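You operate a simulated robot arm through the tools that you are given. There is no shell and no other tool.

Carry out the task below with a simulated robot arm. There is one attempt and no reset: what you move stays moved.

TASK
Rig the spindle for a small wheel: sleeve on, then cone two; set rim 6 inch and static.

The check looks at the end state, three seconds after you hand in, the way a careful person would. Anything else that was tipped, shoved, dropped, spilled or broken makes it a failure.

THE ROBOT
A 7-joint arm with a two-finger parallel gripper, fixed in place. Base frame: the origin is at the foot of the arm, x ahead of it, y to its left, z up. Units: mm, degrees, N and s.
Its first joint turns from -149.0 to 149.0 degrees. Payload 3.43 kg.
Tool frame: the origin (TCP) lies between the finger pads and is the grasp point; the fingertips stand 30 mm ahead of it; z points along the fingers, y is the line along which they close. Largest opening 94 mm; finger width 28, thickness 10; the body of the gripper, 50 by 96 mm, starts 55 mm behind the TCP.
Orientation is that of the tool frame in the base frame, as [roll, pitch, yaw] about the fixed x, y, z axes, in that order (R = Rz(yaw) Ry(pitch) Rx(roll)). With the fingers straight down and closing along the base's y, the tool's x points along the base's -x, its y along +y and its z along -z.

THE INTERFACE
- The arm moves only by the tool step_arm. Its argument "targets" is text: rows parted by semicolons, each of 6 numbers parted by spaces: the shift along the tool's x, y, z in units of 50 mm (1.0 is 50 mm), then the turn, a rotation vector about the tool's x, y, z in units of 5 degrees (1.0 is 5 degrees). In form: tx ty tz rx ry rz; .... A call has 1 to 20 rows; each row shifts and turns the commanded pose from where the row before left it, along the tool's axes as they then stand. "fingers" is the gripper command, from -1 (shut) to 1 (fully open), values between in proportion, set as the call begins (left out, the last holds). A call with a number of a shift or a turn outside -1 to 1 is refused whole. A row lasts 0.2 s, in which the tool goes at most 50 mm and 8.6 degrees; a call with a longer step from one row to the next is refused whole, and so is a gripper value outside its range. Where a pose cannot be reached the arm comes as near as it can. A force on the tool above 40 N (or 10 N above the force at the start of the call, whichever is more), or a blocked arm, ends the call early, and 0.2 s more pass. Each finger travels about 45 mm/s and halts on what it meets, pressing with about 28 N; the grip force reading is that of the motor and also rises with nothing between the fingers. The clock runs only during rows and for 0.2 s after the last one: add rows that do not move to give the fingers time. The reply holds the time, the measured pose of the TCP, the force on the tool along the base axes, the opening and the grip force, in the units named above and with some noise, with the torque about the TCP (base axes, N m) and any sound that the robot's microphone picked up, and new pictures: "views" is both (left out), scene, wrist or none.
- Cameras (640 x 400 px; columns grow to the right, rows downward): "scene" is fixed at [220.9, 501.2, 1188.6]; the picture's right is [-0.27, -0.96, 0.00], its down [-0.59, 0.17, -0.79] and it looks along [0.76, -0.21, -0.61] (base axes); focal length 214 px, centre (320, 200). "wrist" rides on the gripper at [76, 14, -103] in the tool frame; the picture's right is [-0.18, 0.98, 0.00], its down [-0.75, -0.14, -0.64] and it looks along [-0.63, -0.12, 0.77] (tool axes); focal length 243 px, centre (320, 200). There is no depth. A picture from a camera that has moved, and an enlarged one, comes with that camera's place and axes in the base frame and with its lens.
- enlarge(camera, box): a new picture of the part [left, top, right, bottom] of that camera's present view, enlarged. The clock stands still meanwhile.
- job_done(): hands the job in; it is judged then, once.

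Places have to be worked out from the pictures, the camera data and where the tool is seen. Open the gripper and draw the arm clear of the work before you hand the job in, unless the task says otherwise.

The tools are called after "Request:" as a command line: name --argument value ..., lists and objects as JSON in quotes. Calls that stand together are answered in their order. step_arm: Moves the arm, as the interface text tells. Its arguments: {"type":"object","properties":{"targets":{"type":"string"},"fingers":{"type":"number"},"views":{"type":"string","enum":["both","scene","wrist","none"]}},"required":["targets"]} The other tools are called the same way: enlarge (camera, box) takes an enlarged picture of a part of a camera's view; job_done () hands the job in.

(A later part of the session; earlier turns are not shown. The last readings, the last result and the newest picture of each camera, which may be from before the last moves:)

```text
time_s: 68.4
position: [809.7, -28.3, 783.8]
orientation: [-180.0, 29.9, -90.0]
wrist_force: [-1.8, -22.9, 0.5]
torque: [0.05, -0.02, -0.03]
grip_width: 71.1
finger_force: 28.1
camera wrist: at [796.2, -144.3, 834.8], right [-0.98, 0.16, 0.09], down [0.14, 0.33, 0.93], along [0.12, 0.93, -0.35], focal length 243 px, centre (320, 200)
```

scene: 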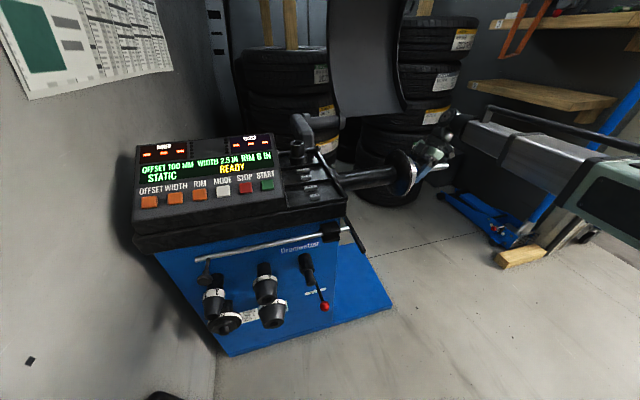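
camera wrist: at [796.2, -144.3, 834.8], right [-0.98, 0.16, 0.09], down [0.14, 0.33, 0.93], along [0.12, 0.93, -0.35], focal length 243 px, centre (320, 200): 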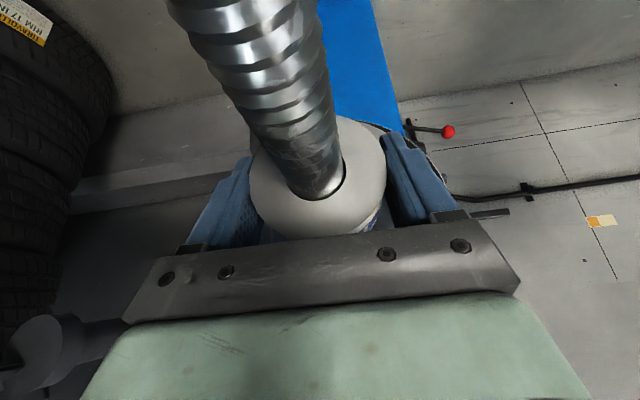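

With 20+ N along -y the fingers begin to slip on the sleeve: it is seated against the flange. I open and draw back along the tool axis.

Request:
step_arm --targets ".017 0 -.01 0 0 0;0 0 0 0 0 0;0 0 0 0 0 0;0 0 -.2 0 0 0;0 0 -.4 0 0 0;0 0 -.5 0 0 0;0 0 -.6 0 0 0;0 0 -.6 0 0 0;0 0 -.6 0 0 0;0 0 0 0 0 0" --fingers 1 --views "both"

Request:
enlarge --camera "scene" --box '[376, 130, 472, 190]'

Request:
enlarge --camera "wrist" --box '[160, 0, 480, 200]'

```text
time_s: 70.6
position: [810.0, -100.4, 909.0]
orientation: [-179.9, 30.0, -89.9]
wrist_force: [-0.3, 0.6, -0.1]
torque: [0.02, -0.02, -0.01]
grip_width: 93.9
finger_force: 0.1
camera wrist: at [796.9, -216.0, 960.4], right [-0.98, 0.16, 0.09], down [0.14, 0.33, 0.93], along [0.12, 0.93, -0.35], focal length 243 px, centre (320, 200)
```

scene: 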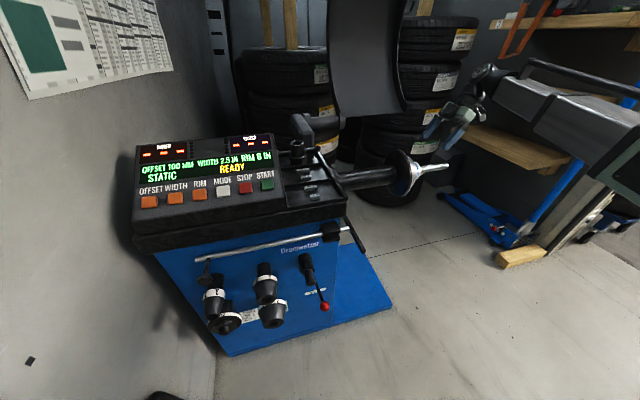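
wrist: 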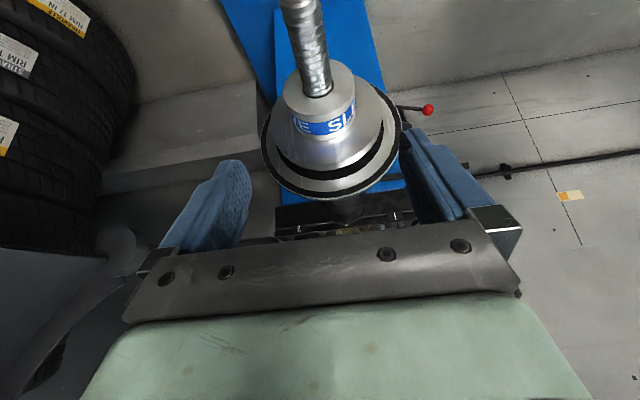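

```text
6.67 times, centred on (424, 160) of scene
camera zoom: at [220.9, 501.2, 1188.6], right [-0.27, -0.96, 0.0], down [-0.59, 0.17, -0.79], along [0.76, -0.21, -0.61], focal length 1430 px, centre (-373, 467)
```

zoom: 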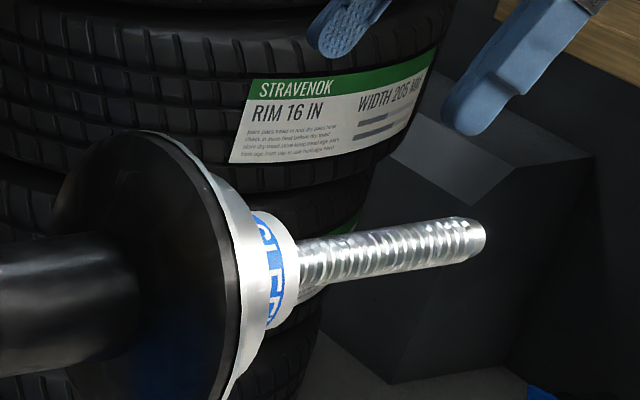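

```text
2.00 times, centred on (320, 100) of wrist
camera zoom: at [796.9, -216.0, 960.4], right [-0.98, 0.16, 0.09], down [0.14, 0.33, 0.93], along [0.12, 0.93, -0.35], focal length 485 px, centre (320, 400)
```

zoom: 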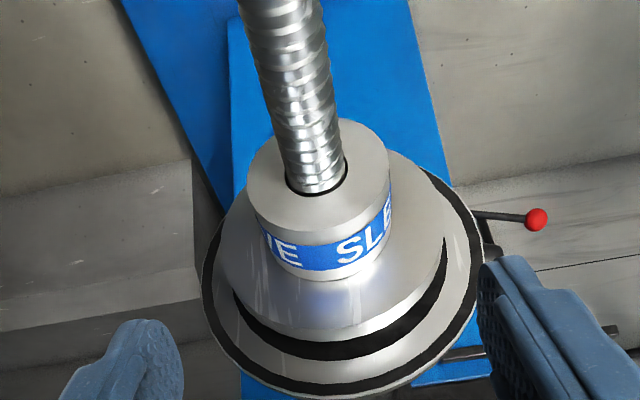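

The sleeve sits squared against the flange hub. Now I go back for cone 2: raise, swing over, and turn the tool back to face the machine.

Request:
step_arm --targets "0 0 -1 0 0 0;-.527 .372 .237 0 0 0;-.527 .372 .237 0 0 0;-.527 .372 .237 0 0 0;-.527 .372 .237 0 0 0;-.527 .372 .237 0 0 0;-.527 .372 .237 0 0 0;-.527 .372 .237 0 0 0;-.527 .372 .237 0 0 0;-.527 .372 .237 0 0 0;-.527 .372 .237 0 0 0;-.527 .372 .237 0 0 0;-.527 .372 .237 0 0 0;0 0 0 0 0 0" --views "none"

Request:
step_arm --targets "0 0 0 0.5 0 0.866;0 0 0 0.5 0 0.866;0 0 0 0.5 0 0.866;0 0 0 0.5 0 0.866;0 0 0 0.5 0 0.866;0 0 0 0.5 0 0.866;0 0 0 0.5 0 0.866;0 0 0 0.5 0 0.866;0 0 0 0.5 0 0.866;0 0 0 0.5 0 0.866;0 0 0 0.5 0 0.866;0 0 0 0.5 0 0.866;0 0 0 0.5 0 0.866;0 0 0 0.5 0 0.866;0 0 0 0.5 0 0.866;0 0 0 0.5 0 0.866;0 0 0 0.5 0 0.866;0 0 0 0.5 0 0.866" --views "scene"

```text
time_s: 73.6
position: [586.0, 221.5, 989.0]
orientation: [-180.0, 30.0, -90.0]
wrist_force: [0.2, 0.2, -0.9]
torque: [0.05, 0.0, -0.03]
grip_width: 94.0
finger_force: 0.1
```

```text
time_s: 77.4
position: [585.6, 219.3, 987.5]
orientation: [180.0, 30.0, 179.9]
wrist_force: [-0.1, -0.3, 0.1]
torque: [0.01, 0.01, -0.06]
grip_width: 94.3
finger_force: 0.0
```

scene: 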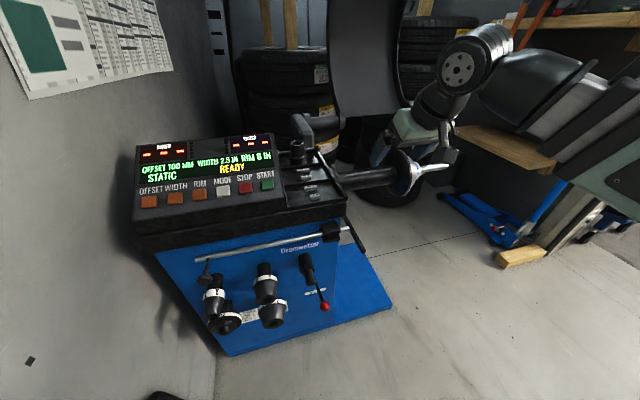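

The tool faces the machine again. I move to (500, 480, 950), then down to a stand-off before cone 2.

Request:
step_arm --targets ".235 .65 -.03 0 0 0;.235 .65 -.03 0 0 0;.235 .65 -.03 0 0 0;.235 .65 -.03 0 0 0;.235 .65 -.03 0 0 0;.235 .65 -.03 0 0 0;.235 .65 -.03 0 0 0;.235 .65 -.03 0 0 0;0 0 0 0 0 0" --views "none"

Request:
step_arm --targets ".234 .229 .6 0 0 0;.234 .229 .6 0 0 0;.234 .229 .6 0 0 0;.234 .229 .6 0 0 0;.234 .229 .6 0 0 0;.234 .229 .6 0 0 0;.234 .229 .6 0 0 0;0 0 0 0 0 0" --views "both"

Request:
enlarge --camera "wrist" --box '[180, 0, 500, 200]'

```text
time_s: 79.4
position: [499.5, 479.0, 950.9]
orientation: [-179.9, 30.0, 180.0]
wrist_force: [-0.2, 0.2, -0.4]
torque: [0.0, 0.01, 0.0]
grip_width: 93.9
finger_force: 0.0
```

```text
time_s: 81.2
position: [533.0, 561.0, 726.5]
orientation: [180.0, 30.1, 180.0]
wrist_force: [0.7, 0.5, -1.0]
torque: [0.02, 0.0, -0.03]
grip_width: 93.9
finger_force: 0.1
camera wrist: at [416.2, 575.8, 778.2], right [0.16, 0.98, 0.09], down [0.33, -0.14, 0.93], along [0.93, -0.12, -0.35], focal length 243 px, centre (320, 200)
```

scene: 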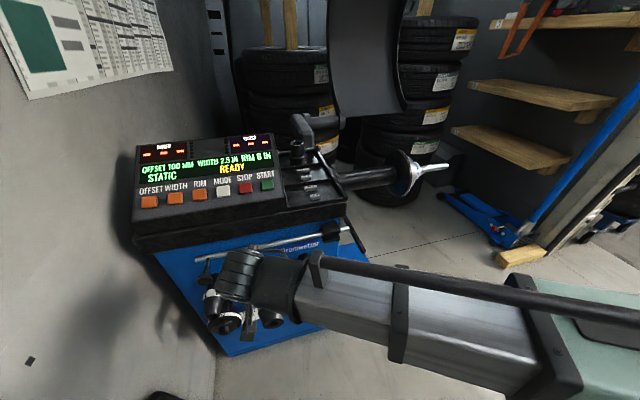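
wrist: 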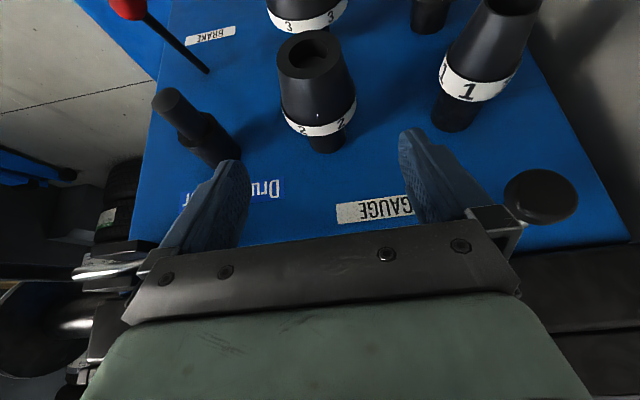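

```text
2.00 times, centred on (340, 100) of wrist
camera zoom: at [416.2, 575.8, 778.2], right [0.16, 0.98, 0.09], down [0.33, -0.14, 0.93], along [0.93, -0.12, -0.35], focal length 485 px, centre (280, 400)
```

zoom: 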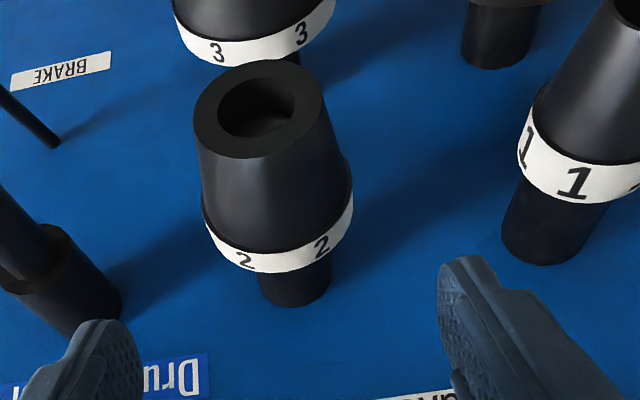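

Cone 2's small end is near (553, 560, 608) and its band spans x≈590–604, 73–74 mm across. I straddle it with the open fingers, TCP at (597, 560, 609).

Request:
step_arm --targets ".076 -.01 0 0 0 0;0 0 .534 0 0 0;0 0 .534 0 0 0;0 0 .534 0 0 0;0 0 .534 0 0 0;0 0 .534 0 0 0;0 0 0 0 0 0" --views "both"

Request:
enlarge --camera "wrist" --box '[160, 60, 480, 260]'

Request:
enlarge --camera "scene" --box '[190, 220, 350, 320]'

```text
time_s: 82.8
position: [598.2, 559.8, 611.5]
orientation: [179.9, 30.0, -179.9]
wrist_force: [-0.4, 0.9, 0.5]
torque: [0.02, 0.02, -0.01]
grip_width: 93.9
finger_force: 0.0
camera wrist: at [480.4, 575.6, 662.5], right [0.16, 0.98, 0.09], down [0.33, -0.14, 0.93], along [0.93, -0.12, -0.35], focal length 243 px, centre (320, 200)
```

scene: 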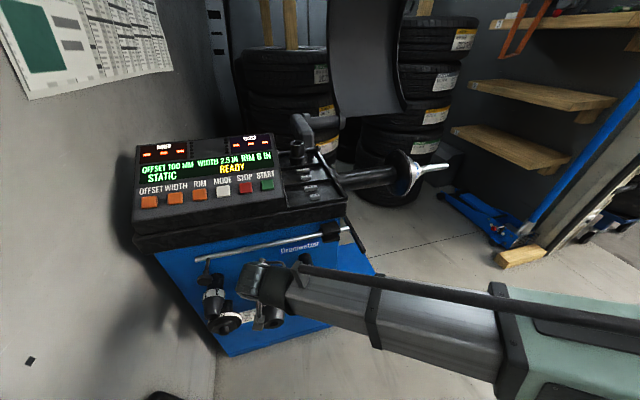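
wrist: 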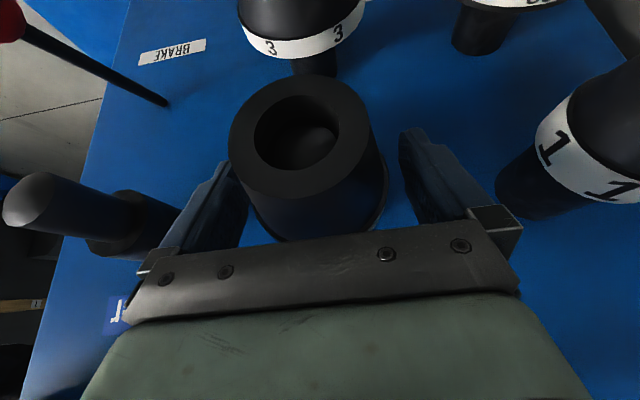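

```text
2.00 times, centred on (320, 160) of wrist
camera zoom: at [480.4, 575.6, 662.5], right [0.16, 0.98, 0.09], down [0.33, -0.14, 0.93], along [0.93, -0.12, -0.35], focal length 485 px, centre (320, 280)
```

zoom: 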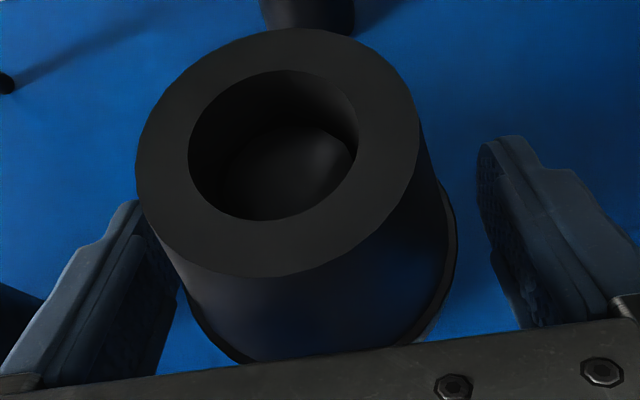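

```text
4.00 times, centred on (270, 270) of scene
camera zoom: at [220.9, 501.2, 1188.6], right [-0.27, -0.96, 0.0], down [-0.59, 0.17, -0.79], along [0.76, -0.21, -0.61], focal length 858 px, centre (520, -80)
```

zoom: 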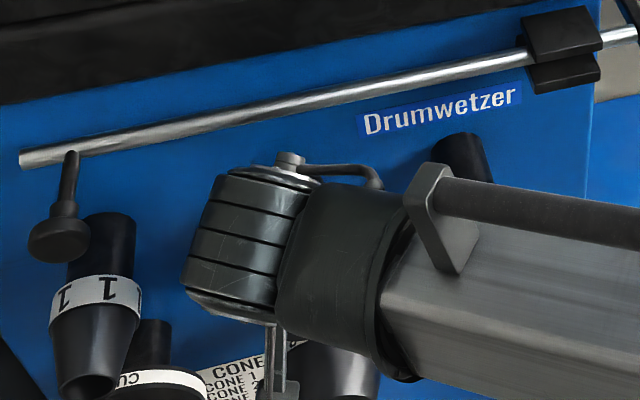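

The cone is centred between the fingers (≈y 560.5, z 609). I close on its band.

Request:
step_arm --targets "0 0 0 0 0 0;0 0 0 0 0 0;0 0 0 0 0 0;0 0 0 0 0 0" --fingers -1 --views "wrist"

Request:
enlarge --camera "wrist" --box '[160, 60, 480, 260]'

```text
time_s: 83.8
position: [596.4, 559.5, 611.6]
orientation: [-180.0, 30.1, -180.0]
wrist_force: [-1.7, -5.0, 0.2]
torque: [-0.03, 0.01, -0.08]
grip_width: 70.8
finger_force: 28.2
camera wrist: at [480.3, 575.3, 662.6], right [0.16, 0.98, 0.09], down [0.33, -0.14, 0.93], along [0.93, -0.12, -0.35], focal length 243 px, centre (320, 200)
```

wrist: 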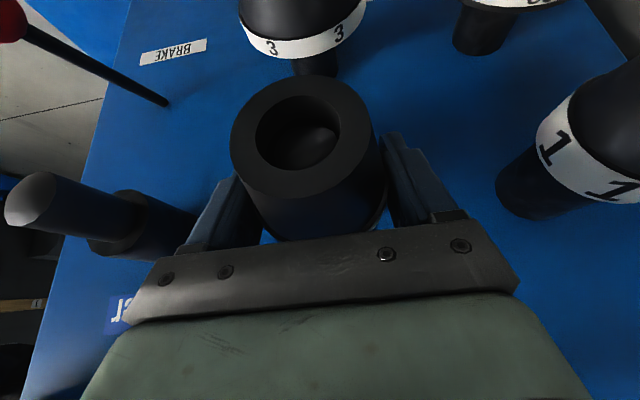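

```text
2.00 times, centred on (320, 160) of wrist
camera zoom: at [480.3, 575.3, 662.6], right [0.16, 0.98, 0.09], down [0.33, -0.14, 0.93], along [0.93, -0.12, -0.35], focal length 485 px, centre (320, 280)
```

zoom: 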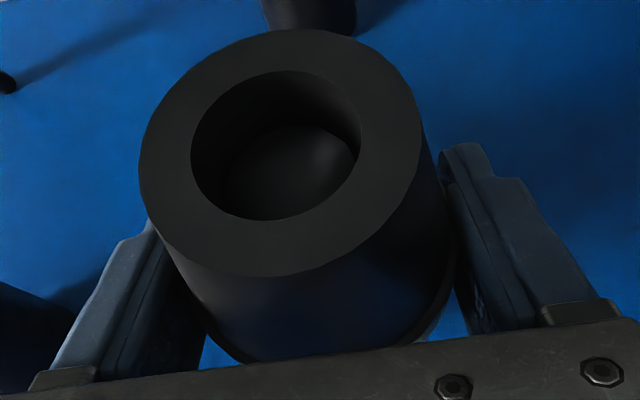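

The band is 71 mm, slightly under the sleeve's 72, so my fingertips would foul the sleeve before the cone seats. I re-grip 11.5 mm further out (and 2 mm lower) so the fingers no longer lead the cone's back face at axis height.

Request:
step_arm --targets "0 0 0 0 0 0;0 0 0 0 0 0;.11 0 -.04 0 0 0;.109 0 -.04 0 0 0;0 0 0 0 0 0" --fingers 1 --views "none"

Request:
step_arm --targets "0 0 0 0 0 0;0 0 0 0 0 0;0 0 0 0 0 0;0 0 0 0 0 0" --fingers -1 --views "wrist"

Request:
enlarge --camera "wrist" --box '[160, 60, 480, 260]'

```text
time_s: 85.0
position: [586.0, 559.1, 609.2]
orientation: [-180.0, 29.9, -180.0]
wrist_force: [0.0, -0.4, -0.5]
torque: [0.0, 0.01, -0.02]
grip_width: 94.2
finger_force: 0.1
```

```text
time_s: 86.0
position: [585.4, 560.2, 609.3]
orientation: [-180.0, 30.0, -179.9]
wrist_force: [-1.0, -2.4, 0.5]
torque: [0.03, -0.05, -0.03]
grip_width: 72.6
finger_force: 27.8
camera wrist: at [468.3, 575.2, 661.0], right [0.16, 0.98, 0.09], down [0.33, -0.14, 0.93], along [0.93, -0.12, -0.35], focal length 243 px, centre (320, 200)
```

wrist: 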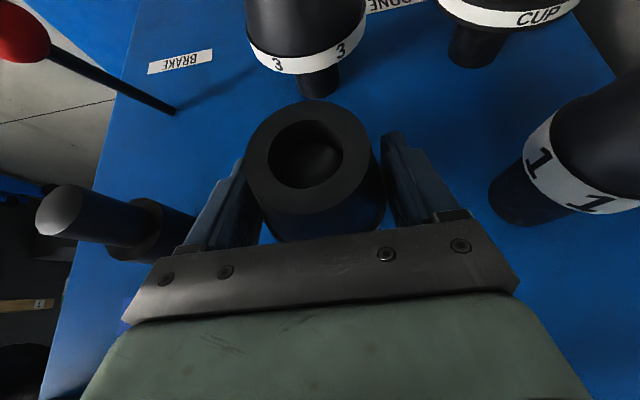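

```text
2.00 times, centred on (320, 160) of wrist
camera zoom: at [468.3, 575.2, 661.0], right [0.16, 0.98, 0.09], down [0.33, -0.14, 0.93], along [0.93, -0.12, -0.35], focal length 485 px, centre (320, 280)
```

zoom: 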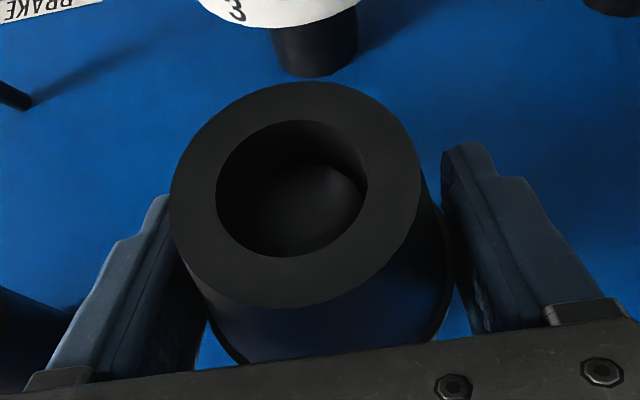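

The grip reads 72.6 mm. I pull the cone straight off its peg along -x.

Request:
step_arm --targets ".173 0 -.1 0 0 0;.173 0 -.1 0 0 0;.173 0 -.1 0 0 0;.173 0 -.1 0 0 0;.173 0 -.1 0 0 0;.173 0 -.1 0 0 0;.173 0 -.1 0 0 0;.173 0 -.1 0 0 0;.173 0 -.1 0 0 0;.173 0 -.1 0 0 0;0 0 0 0 0 0" --views "both"

Request:
enlarge --camera "wrist" --box '[160, 60, 480, 260]'

Request:
enlarge --camera "scene" --box '[190, 220, 350, 320]'

```text
time_s: 88.4
position: [485.8, 560.6, 608.9]
orientation: [180.0, 30.0, 180.0]
wrist_force: [-0.6, -0.5, -9.4]
torque: [0.02, -0.02, 0.02]
grip_width: 69.9
finger_force: 28.0
camera wrist: at [368.6, 575.0, 660.7], right [0.16, 0.98, 0.09], down [0.33, -0.14, 0.93], along [0.93, -0.12, -0.35], focal length 243 px, centre (320, 200)
```

scene: 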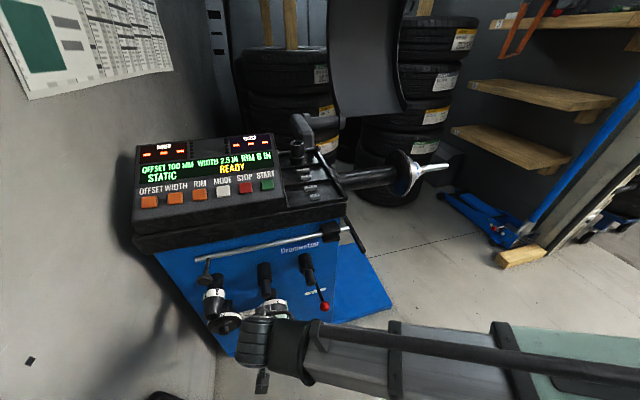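
wrist: 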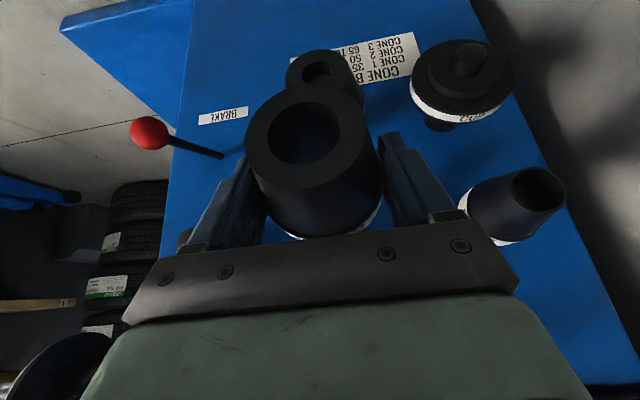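

```text
2.00 times, centred on (320, 160) of wrist
camera zoom: at [368.6, 575.0, 660.7], right [0.16, 0.98, 0.09], down [0.33, -0.14, 0.93], along [0.93, -0.12, -0.35], focal length 485 px, centre (320, 280)
```

zoom: 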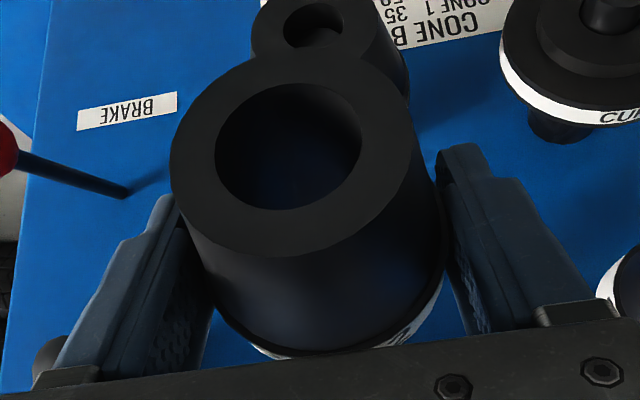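

```text
4.00 times, centred on (270, 270) of scene
camera zoom: at [220.9, 501.2, 1188.6], right [-0.27, -0.96, 0.0], down [-0.59, 0.17, -0.79], along [0.76, -0.21, -0.61], focal length 858 px, centre (520, -80)
```

zoom: 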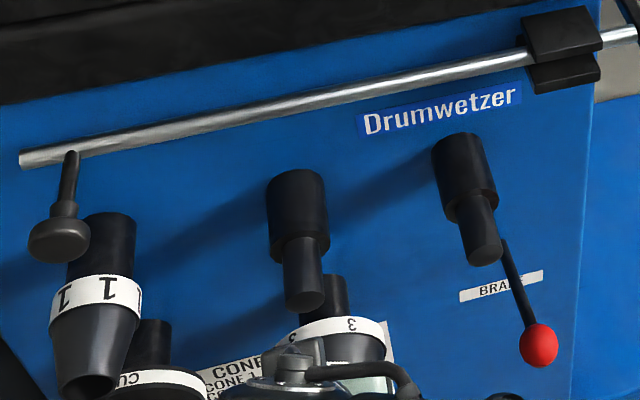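

The cone is off its peg, but its small end has drooped by maybe 10° in the grip (it weighs about 9 N). I wait briefly to see whether it keeps slipping.

Request:
step_arm --targets "0 0 0 0 0 0;0 0 0 0 0 0;0 0 0 0 0 0;0 0 0 0 0 0;0 0 0 0 0 0" --views "wrist"

Request:
enlarge --camera "wrist" --box '[160, 60, 480, 260]'

```text
time_s: 89.6
position: [484.8, 561.5, 609.6]
orientation: [180.0, 30.0, 180.0]
wrist_force: [0.3, 1.1, -9.8]
torque: [-0.01, 0.0, 0.01]
grip_width: 70.0
finger_force: 28.6
camera wrist: at [368.6, 574.9, 660.8], right [0.16, 0.98, 0.09], down [0.33, -0.14, 0.93], along [0.93, -0.12, -0.35], focal length 243 px, centre (320, 200)
```

wrist: 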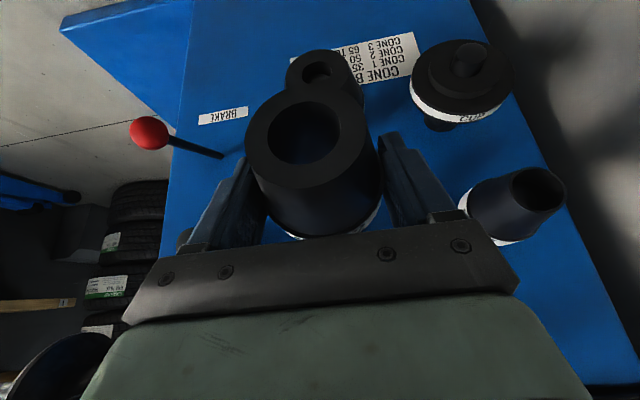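

```text
2.00 times, centred on (320, 160) of wrist
camera zoom: at [368.6, 574.9, 660.8], right [0.16, 0.98, 0.09], down [0.33, -0.14, 0.93], along [0.93, -0.12, -0.35], focal length 485 px, centre (320, 280)
```

zoom: 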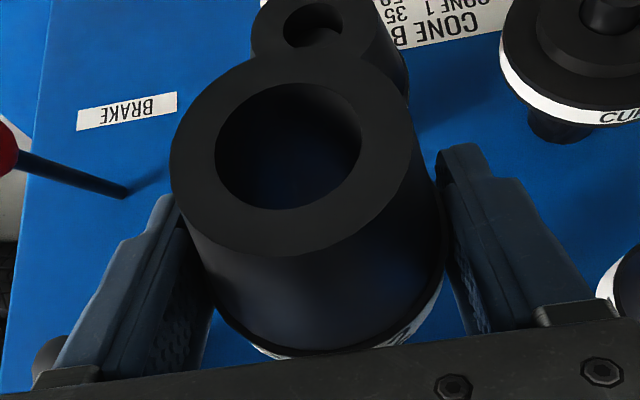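

The droop is stable at ~10°; I'll compensate with 10° less tool tilt at the spindle. Now I lift the cone clear along the earlier safe route.

Request:
step_arm --targets "-.1 -.093 -.223 0 0 0;-.2 -.186 -.447 0 0 0;-.2 -.186 -.447 0 0 0;-.2 -.186 -.447 0 0 0;-.2 -.186 -.447 0 0 0;-.2 -.186 -.447 0 0 0;-.2 -.186 -.447 0 0 0;-.2 -.186 -.447 0 0 0;-.2 -.186 -.447 0 0 0;-.2 -.186 -.447 0 0 0;-.2 -.186 -.447 0 0 0;-.2 -.186 -.447 0 0 0;-.2 -.186 -.447 0 0 0;-.2 -.186 -.447 0 0 0;-.1 -.093 -.223 0 0 0;0 0 0 0 0 0" --views "wrist"

Request:
step_arm --targets "-.135 -.209 .035 0 0 0;-.271 -.418 .071 0 0 0;-.271 -.418 .071 0 0 0;-.271 -.418 .071 0 0 0;-.271 -.418 .071 0 0 0;-.271 -.418 .071 0 0 0;-.271 -.418 .071 0 0 0;-.271 -.418 .071 0 0 0;-.271 -.418 .071 0 0 0;-.271 -.418 .071 0 0 0;-.135 -.209 .035 0 0 0;0 0 0 0 0 0" --views "both"

```text
time_s: 93.0
position: [450.1, 429.3, 950.4]
orientation: [180.0, 30.0, 180.0]
wrist_force: [0.1, -0.2, -9.0]
torque: [0.02, -0.07, 0.02]
grip_width: 69.9
finger_force: 27.7
camera wrist: at [333.3, 445.0, 1002.2], right [0.16, 0.98, 0.09], down [0.33, -0.14, 0.93], along [0.93, -0.12, -0.35], focal length 243 px, centre (320, 200)
```

wrist: 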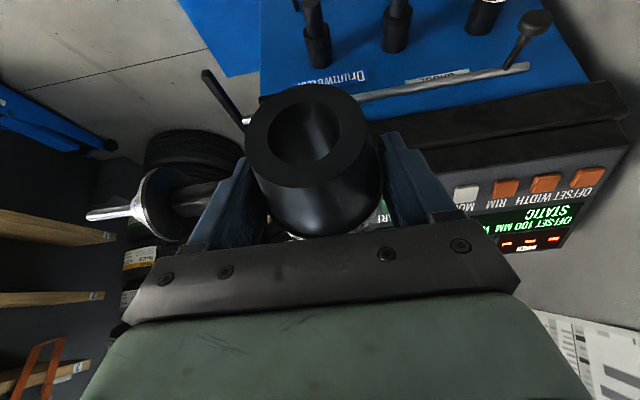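

```text
time_s: 95.6
position: [585.9, 221.0, 987.3]
orientation: [180.0, 30.0, -180.0]
wrist_force: [-0.3, 0.2, -9.5]
torque: [-0.01, -0.03, 0.01]
grip_width: 69.7
finger_force: 28.2
camera wrist: at [468.7, 235.8, 1039.0], right [0.16, 0.98, 0.09], down [0.33, -0.14, 0.93], along [0.93, -0.12, -0.35], focal length 243 px, centre (320, 200)
```

scene: 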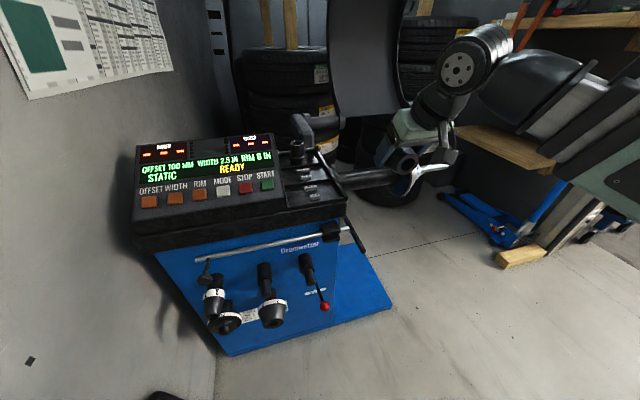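
wrist: 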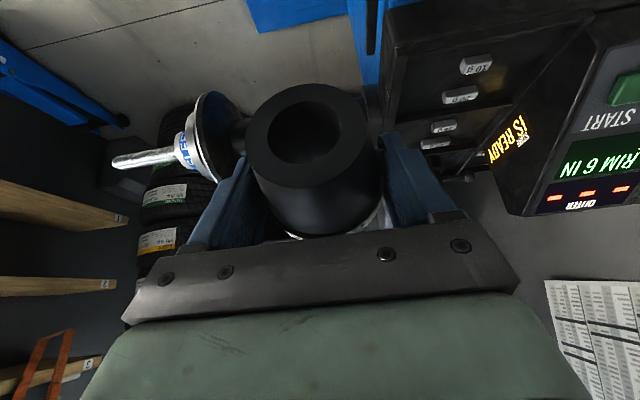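

The cone holds steady and the display shows RIM 6 IN. I rotate the tool and travel to beyond the spindle tip at height.

Request:
step_arm --targets "0 0 0 -0.5 0 -0.866;0 0 0 -0.5 0 -0.866;0 0 0 -0.5 0 -0.866;0 0 0 -0.5 0 -0.866;0 0 0 -0.5 0 -0.866;0 0 0 -0.5 0 -0.866;0 0 0 -0.5 0 -0.866;0 0 0 -0.5 0 -0.866;0 0 0 -0.5 0 -0.866;0 0 0 -0.5 0 -0.866;0 0 0 -0.5 0 -0.866;0 0 0 -0.5 0 -0.866;0 0 0 -0.5 0 -0.866;0 0 0 -0.5 0 -0.866;0 0 0 -0.5 0 -0.866;0 0 0 -0.5 0 -0.866;0 0 0 -0.5 0 -0.866;0 0 0 -0.5 0 -0.866" --views "none"

Request:
step_arm --targets ".26 -.123 -.124 0 0 0;.511 -.2456 -.248 0 0 0;.511 -.2456 -.248 0 0 0;.511 -.2456 -.248 0 0 0;.511 -.2456 -.248 0 0 0;.511 -.2456 -.248 0 0 0;.511 -.2456 -.248 0 0 0;.511 -.2456 -.248 0 0 0;.511 -.2456 -.248 0 0 0;.511 -.2456 -.248 0 0 0;.511 -.2456 -.248 0 0 0;.511 -.2456 -.248 0 0 0;.511 -.2456 -.248 0 0 0;.511 -.2456 -.248 0 0 0;.511 -.2456 -.248 0 0 0;.511 -.2456 -.248 0 0 0;.511 -.2456 -.248 0 0 0;.511 -.2456 -.248 0 0 0;.26 -.123 -.124 0 0 0;0 0 0 0 0 0" --views "both"

```text
time_s: 99.4
position: [584.2, 221.6, 989.0]
orientation: [-179.9, 30.0, -89.9]
wrist_force: [-0.3, 1.0, -9.7]
torque: [0.0, -0.02, 0.03]
grip_width: 69.6
finger_force: 27.1
```

```text
time_s: 103.6
position: [807.0, -291.0, 950.2]
orientation: [-180.0, 30.0, -90.0]
wrist_force: [0.7, -0.1, -10.7]
torque: [0.07, 0.01, 0.02]
grip_width: 70.1
finger_force: 27.7
camera wrist: at [793.5, -407.2, 1001.6], right [-0.98, 0.16, 0.09], down [0.14, 0.33, 0.93], along [0.12, 0.93, -0.35], focal length 243 px, centre (320, 200)
```

scene: 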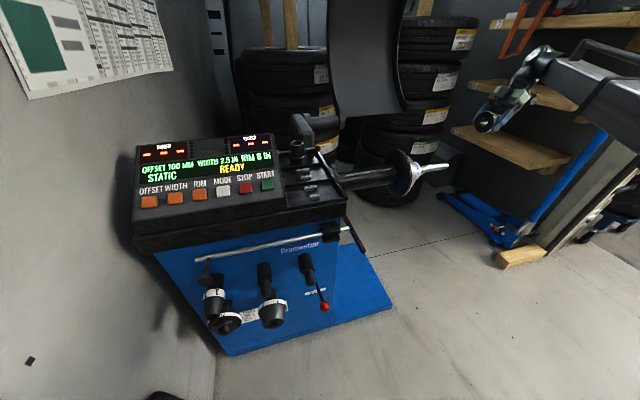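
wrist: 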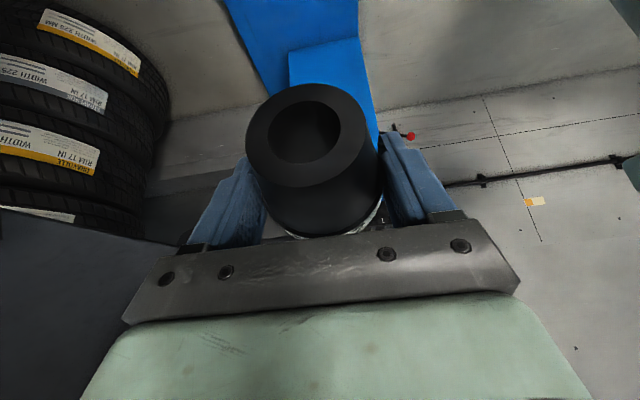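

The cone is still as gripped. I take out 10° of tilt so its axis is level, and lower it to spindle height about 40 mm short of the tip.

Request:
step_arm --targets "0 0 0 0 1 0;0 0 0 0 1 0;0 0 0 0 0 0;.024 -.0075 .3 0 0 0;.024 -.0075 .438 0 0 0;.024 -.0075 .438 0 0 0;.024 -.0075 .438 0 0 0;.024 -.0075 .438 0 0 0;.024 -.0075 .438 0 0 0;.024 -.0075 .438 0 0 0;.024 -.0075 .438 0 0 0;0 0 .14 0 0 0;0 0 0 0 0 0" --views "both"

Request:
enlarge --camera "scene" --box '[392, 130, 488, 190]'

Request:
enlarge --camera "wrist" --box '[160, 60, 480, 260]'

Request:
step_arm --targets "0 0 0 0 0 0" --views "none"

Request:
step_arm --targets "0 0 0 0 0 0" --views "none"

```text
time_s: 106.4
position: [808.7, -240.1, 782.8]
orientation: [179.9, 20.0, -90.0]
wrist_force: [0.0, -0.2, -10.0]
torque: [0.05, -0.02, 0.02]
grip_width: 70.3
finger_force: 27.6
camera wrist: at [796.0, -345.5, 853.9], right [-0.98, 0.17, 0.06], down [0.14, 0.49, 0.86], along [0.12, 0.86, -0.5], focal length 243 px, centre (320, 200)
```

scene: 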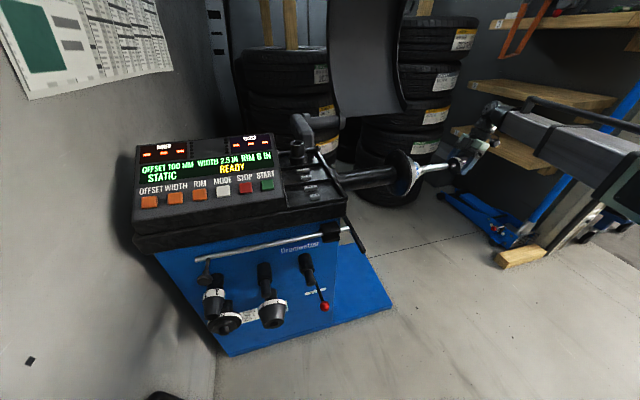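
wrist: 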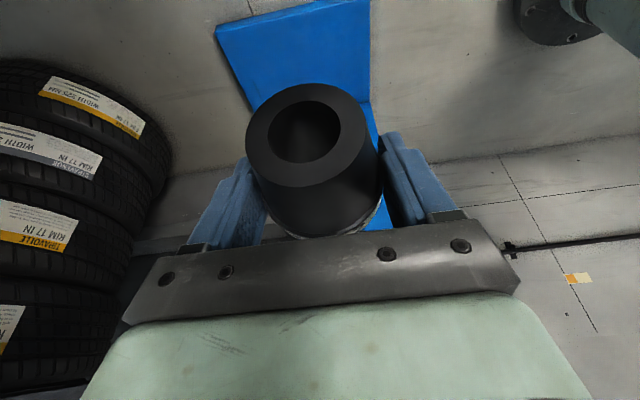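

```text
6.67 times, centred on (440, 160) of scene
camera zoom: at [220.9, 501.2, 1188.6], right [-0.27, -0.96, 0.0], down [-0.59, 0.17, -0.79], along [0.76, -0.21, -0.61], focal length 1430 px, centre (-480, 467)
```

zoom: 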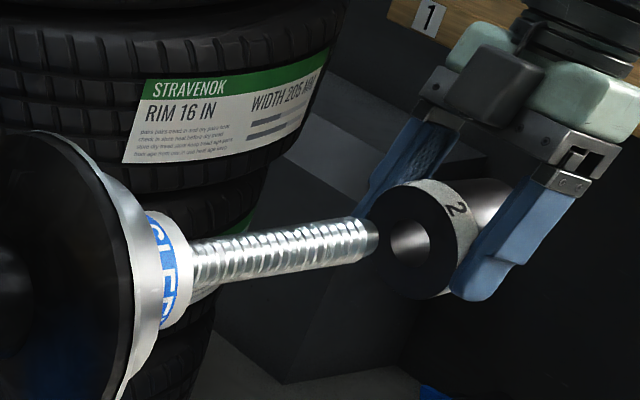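

```text
2.00 times, centred on (320, 160) of wrist
camera zoom: at [796.0, -345.5, 853.9], right [-0.98, 0.17, 0.06], down [0.14, 0.49, 0.86], along [0.12, 0.86, -0.5], focal length 485 px, centre (320, 280)
```

zoom: 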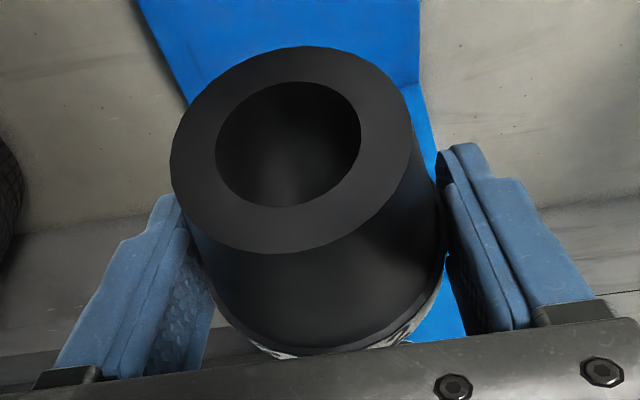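

```text
time_s: 106.8
position: [810.5, -239.7, 782.4]
orientation: [180.0, 20.0, -90.1]
wrist_force: [-0.1, 0.2, -9.6]
torque: [0.06, 0.0, -0.01]
grip_width: 70.0
finger_force: 28.0
```

```text
time_s: 107.2
position: [810.4, -240.1, 782.8]
orientation: [180.0, 20.0, -90.1]
wrist_force: [0.2, -0.6, -9.9]
torque: [0.04, 0.03, 0.01]
grip_width: 70.0
finger_force: 27.8
```

In the scene view the cone's bore looks somewhat low relative to the spindle line. I zoom in more to quantify.

Request:
enlarge --camera "scene" --box '[416, 146, 480, 186]'

Request:
enlarge --camera "scene" --box '[408, 140, 488, 190]'

```text
10.00 times, centred on (448, 166) of scene
camera zoom: at [220.9, 501.2, 1188.6], right [-0.27, -0.96, 0.0], down [-0.59, 0.17, -0.79], along [0.76, -0.21, -0.61], focal length 2145 px, centre (-960, 540)
```

zoom: 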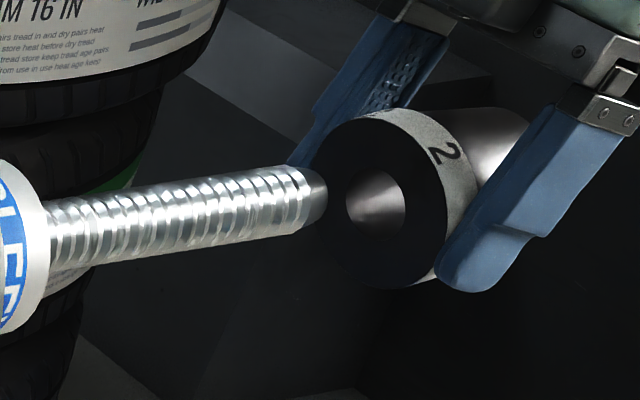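

```text
8.00 times, centred on (448, 165) of scene
camera zoom: at [220.9, 501.2, 1188.6], right [-0.27, -0.96, 0.0], down [-0.59, 0.17, -0.79], along [0.76, -0.21, -0.61], focal length 1716 px, centre (-704, 480)
```

zoom: 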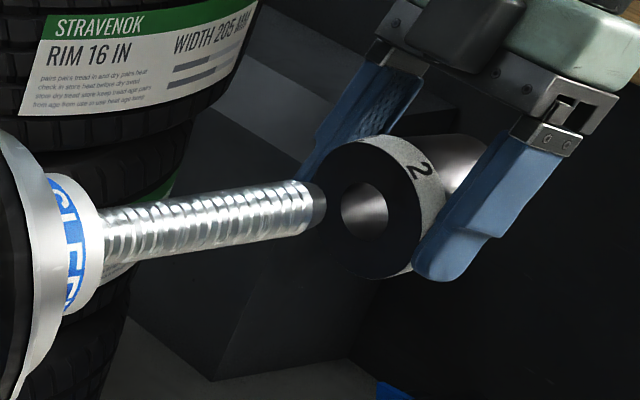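

The bore's back end sits ~9 mm low while the small end is about right, so the cone actually slid down ~8 mm in the grip without tilting. I restore the 30° tilt (cone level again) and raise the TCP 6 mm, then re-check.

Request:
step_arm --targets "-.06 0 -.104 0 0 0;0 0 0 0 -1 0;0 0 0 0 -1 0;0 0 0 0 0 0" --views "both"

Request:
enlarge --camera "scene" --box '[416, 146, 480, 186]'

Request:
enlarge --camera "wrist" --box '[160, 60, 480, 260]'

Request:
step_arm --targets "0 0 0 0 0 0" --views "none"

Request:
step_arm --targets "0 0 0 0 0 0" --views "none"

```text
time_s: 108.2
position: [810.2, -237.6, 789.0]
orientation: [179.9, 30.0, -90.0]
wrist_force: [-0.6, -0.7, -8.7]
torque: [0.02, -0.03, -0.01]
grip_width: 69.9
finger_force: 28.0
camera wrist: at [796.5, -354.9, 839.8], right [-0.98, 0.16, 0.09], down [0.14, 0.33, 0.93], along [0.12, 0.93, -0.35], focal length 243 px, centre (320, 200)
```

scene: 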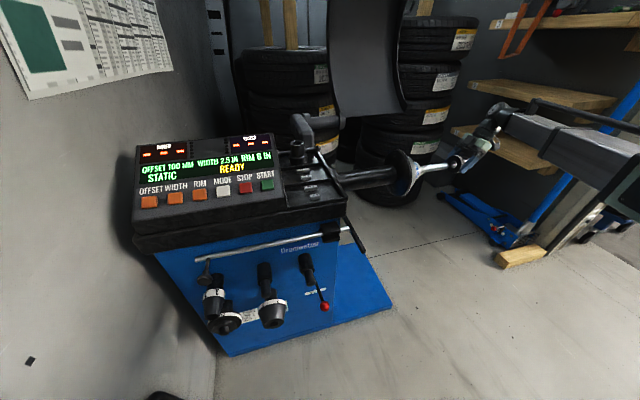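
wrist: 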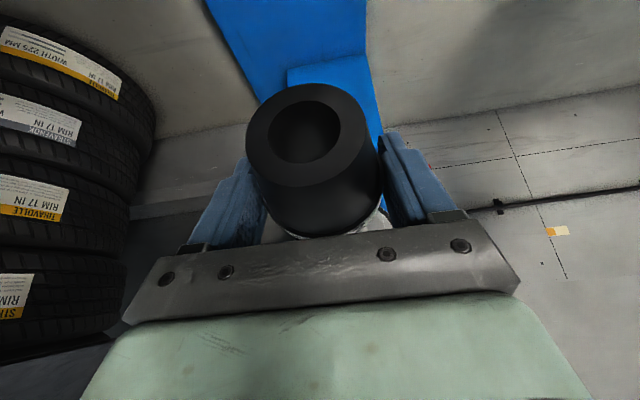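

```text
10.00 times, centred on (448, 166) of scene
camera zoom: at [220.9, 501.2, 1188.6], right [-0.27, -0.96, 0.0], down [-0.59, 0.17, -0.79], along [0.76, -0.21, -0.61], focal length 2145 px, centre (-960, 540)
```

zoom: 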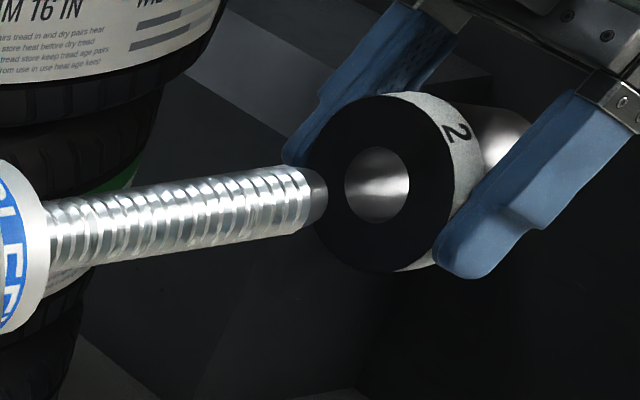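

```text
2.00 times, centred on (320, 160) of wrist
camera zoom: at [796.5, -354.9, 839.8], right [-0.98, 0.16, 0.09], down [0.14, 0.33, 0.93], along [0.12, 0.93, -0.35], focal length 485 px, centre (320, 280)
```

zoom: 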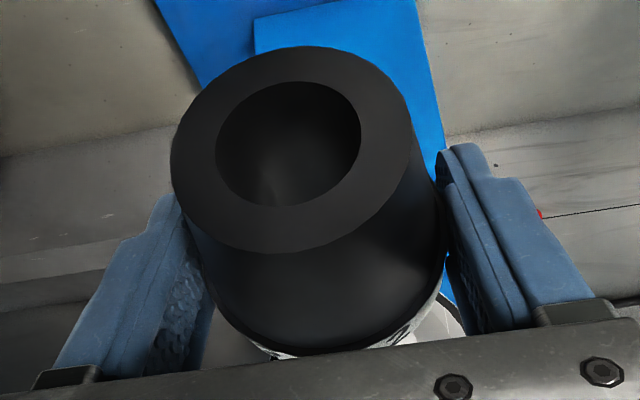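

```text
time_s: 108.6
position: [810.2, -238.1, 788.8]
orientation: [179.9, 30.0, -90.0]
wrist_force: [0.6, 0.6, -11.0]
torque: [0.04, 0.01, -0.03]
grip_width: 69.9
finger_force: 28.4
```

```text
time_s: 109.0
position: [809.7, -238.1, 789.1]
orientation: [-179.9, 30.0, -90.0]
wrist_force: [0.2, -0.1, -9.3]
torque: [0.07, 0.03, -0.02]
grip_width: 70.1
finger_force: 28.4
```

Face width now matches a level cone; the bore appears ~2 mm high at the back, with ~2° droop. I trim 2° and lower 0.6 mm, then advance 26 mm.

Request:
step_arm --targets ".006 -.01 .01 0 .4 0;-.112 0 .063 0 0 0;-.112 0 .063 0 0 0;-.112 0 .063 0 0 0;-.112 0 .063 0 0 0;0 0 0 0 0 0" --views "both"

Request:
enlarge --camera "scene" --box '[416, 146, 480, 186]'

Request:
enlarge --camera "wrist" --box '[220, 80, 412, 200]'

```text
time_s: 110.4
position: [810.9, -214.1, 788.9]
orientation: [180.0, 28.1, -90.0]
wrist_force: [0.0, -0.5, -10.0]
torque: [0.03, 0.01, -0.01]
grip_width: 69.9
finger_force: 28.8
camera wrist: at [796.8, -327.8, 843.2], right [-0.98, 0.16, 0.09], down [0.14, 0.36, 0.92], along [0.12, 0.92, -0.38], focal length 243 px, centre (320, 200)
```

scene: 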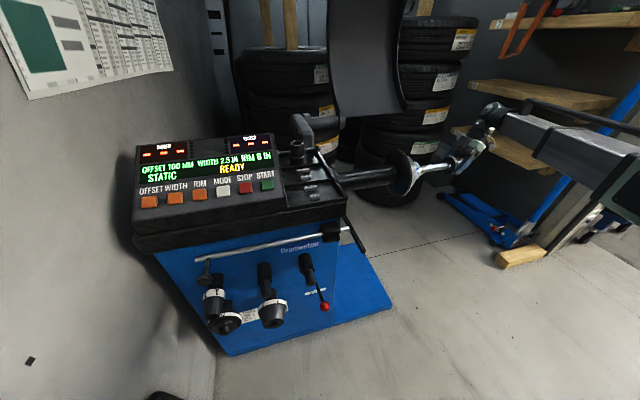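
wrist: 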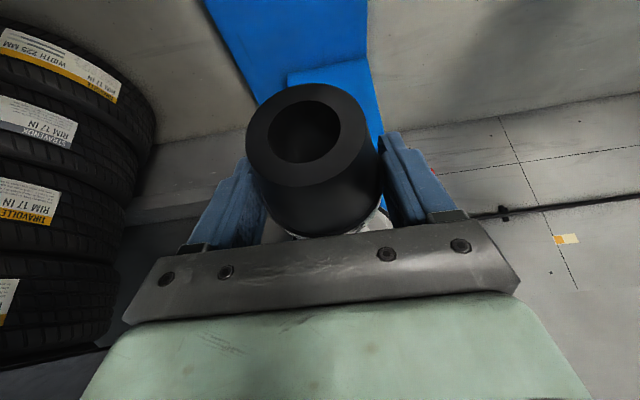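

```text
10.00 times, centred on (448, 166) of scene
camera zoom: at [220.9, 501.2, 1188.6], right [-0.27, -0.96, 0.0], down [-0.59, 0.17, -0.79], along [0.76, -0.21, -0.61], focal length 2145 px, centre (-960, 540)
```

zoom: 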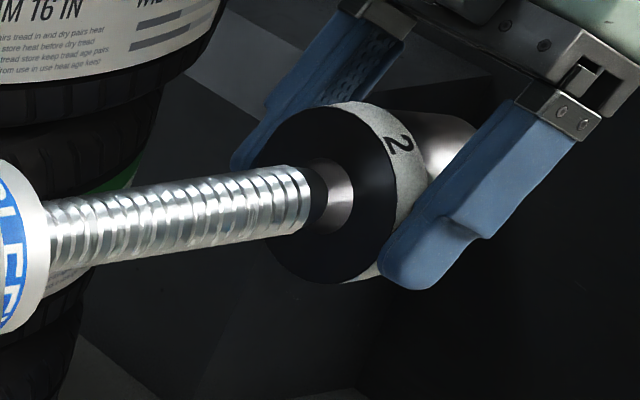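

```text
3.33 times, centred on (316, 140) of wrist
camera zoom: at [796.8, -327.8, 843.2], right [-0.98, 0.16, 0.09], down [0.14, 0.36, 0.92], along [0.12, 0.92, -0.38], focal length 809 px, centre (333, 400)
```

zoom: 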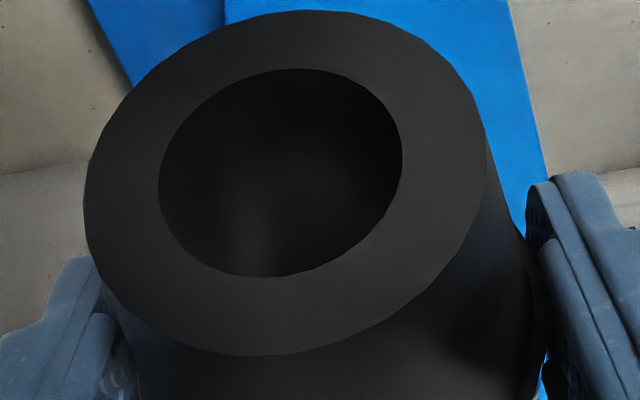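

The bore looks centred on the tip now. I advance 15 mm in 5 mm rows and check force.

Request:
step_arm --targets "-.088 0 .047 0 0 0;-.088 0 .047 0 0 0;-.088 0 .047 0 0 0;0 0 0 0 0 0" --views "both"

Request:
enlarge --camera "scene" --box '[416, 146, 480, 186]'

Request:
enlarge --camera "wrist" --box '[220, 80, 412, 200]'

```text
time_s: 111.4
position: [811.4, -197.6, 788.0]
orientation: [-180.0, 28.0, -90.0]
wrist_force: [0.1, 0.3, -9.6]
torque: [0.02, -0.01, 0.02]
grip_width: 70.1
finger_force: 28.3
camera wrist: at [798.1, -312.6, 842.9], right [-0.98, 0.16, 0.09], down [0.14, 0.36, 0.92], along [0.12, 0.92, -0.38], focal length 243 px, centre (320, 200)
```

scene: 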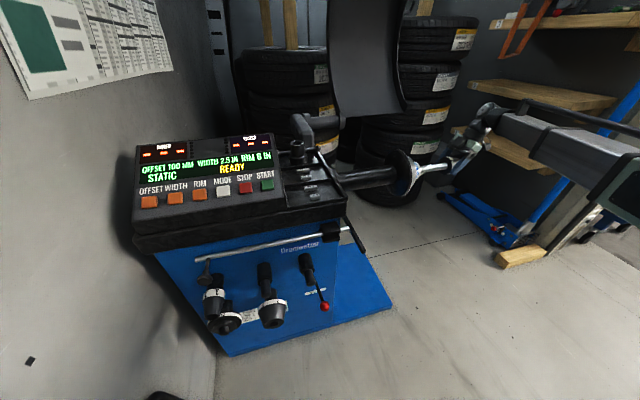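
wrist: 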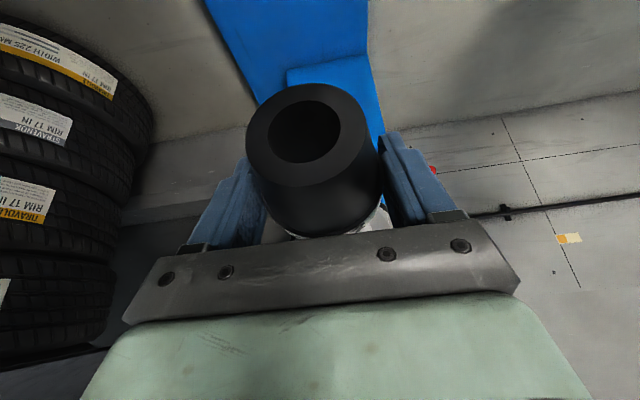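

```text
10.00 times, centred on (448, 166) of scene
camera zoom: at [220.9, 501.2, 1188.6], right [-0.27, -0.96, 0.0], down [-0.59, 0.17, -0.79], along [0.76, -0.21, -0.61], focal length 2145 px, centre (-960, 540)
```

zoom: 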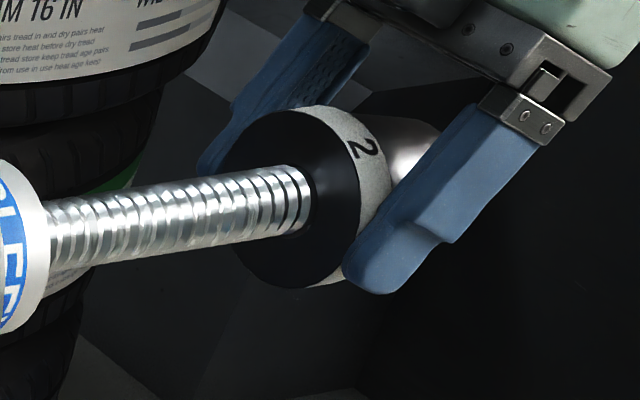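

```text
3.33 times, centred on (316, 140) of wrist
camera zoom: at [798.1, -312.6, 842.9], right [-0.98, 0.16, 0.09], down [0.14, 0.36, 0.92], along [0.12, 0.92, -0.38], focal length 809 px, centre (333, 400)
```

zoom: 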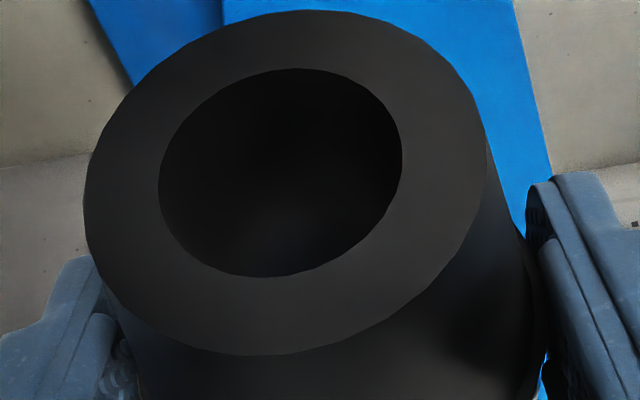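

The tip is inside the bore with no contact force. I advance another 20 mm and look through the bore.

Request:
step_arm --targets "-.088 0 .047 0 0 0;-.088 0 .047 0 0 0;-.088 0 .047 0 0 0;-.088 0 .047 0 0 0;0 0 0 0 0 0" --views "wrist"

Request:
enlarge --camera "wrist" --box '[220, 80, 412, 200]'

```text
time_s: 112.6
position: [809.2, -178.0, 788.4]
orientation: [-179.9, 28.0, -89.9]
wrist_force: [0.4, -3.3, 3.5]
torque: [0.32, 0.04, -0.05]
grip_width: 70.1
finger_force: 28.1
camera wrist: at [796.4, -292.3, 843.5], right [-0.98, 0.16, 0.09], down [0.14, 0.36, 0.92], along [0.12, 0.92, -0.38], focal length 243 px, centre (320, 200)
```

wrist: 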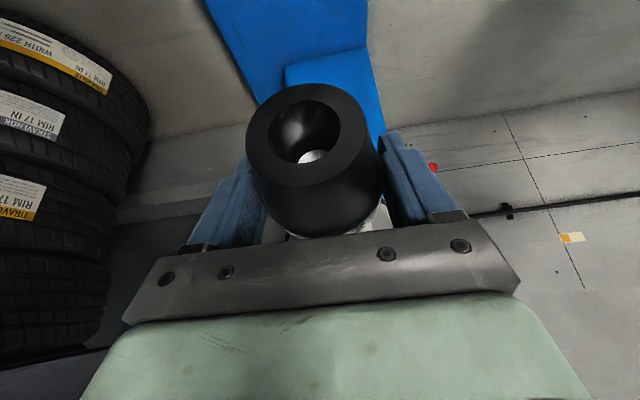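

```text
3.33 times, centred on (316, 140) of wrist
camera zoom: at [796.4, -292.3, 843.5], right [-0.98, 0.16, 0.09], down [0.14, 0.36, 0.92], along [0.12, 0.92, -0.38], focal length 809 px, centre (333, 400)
```

zoom: 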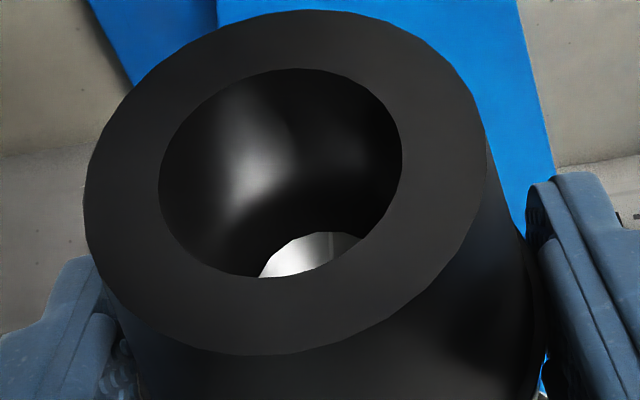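

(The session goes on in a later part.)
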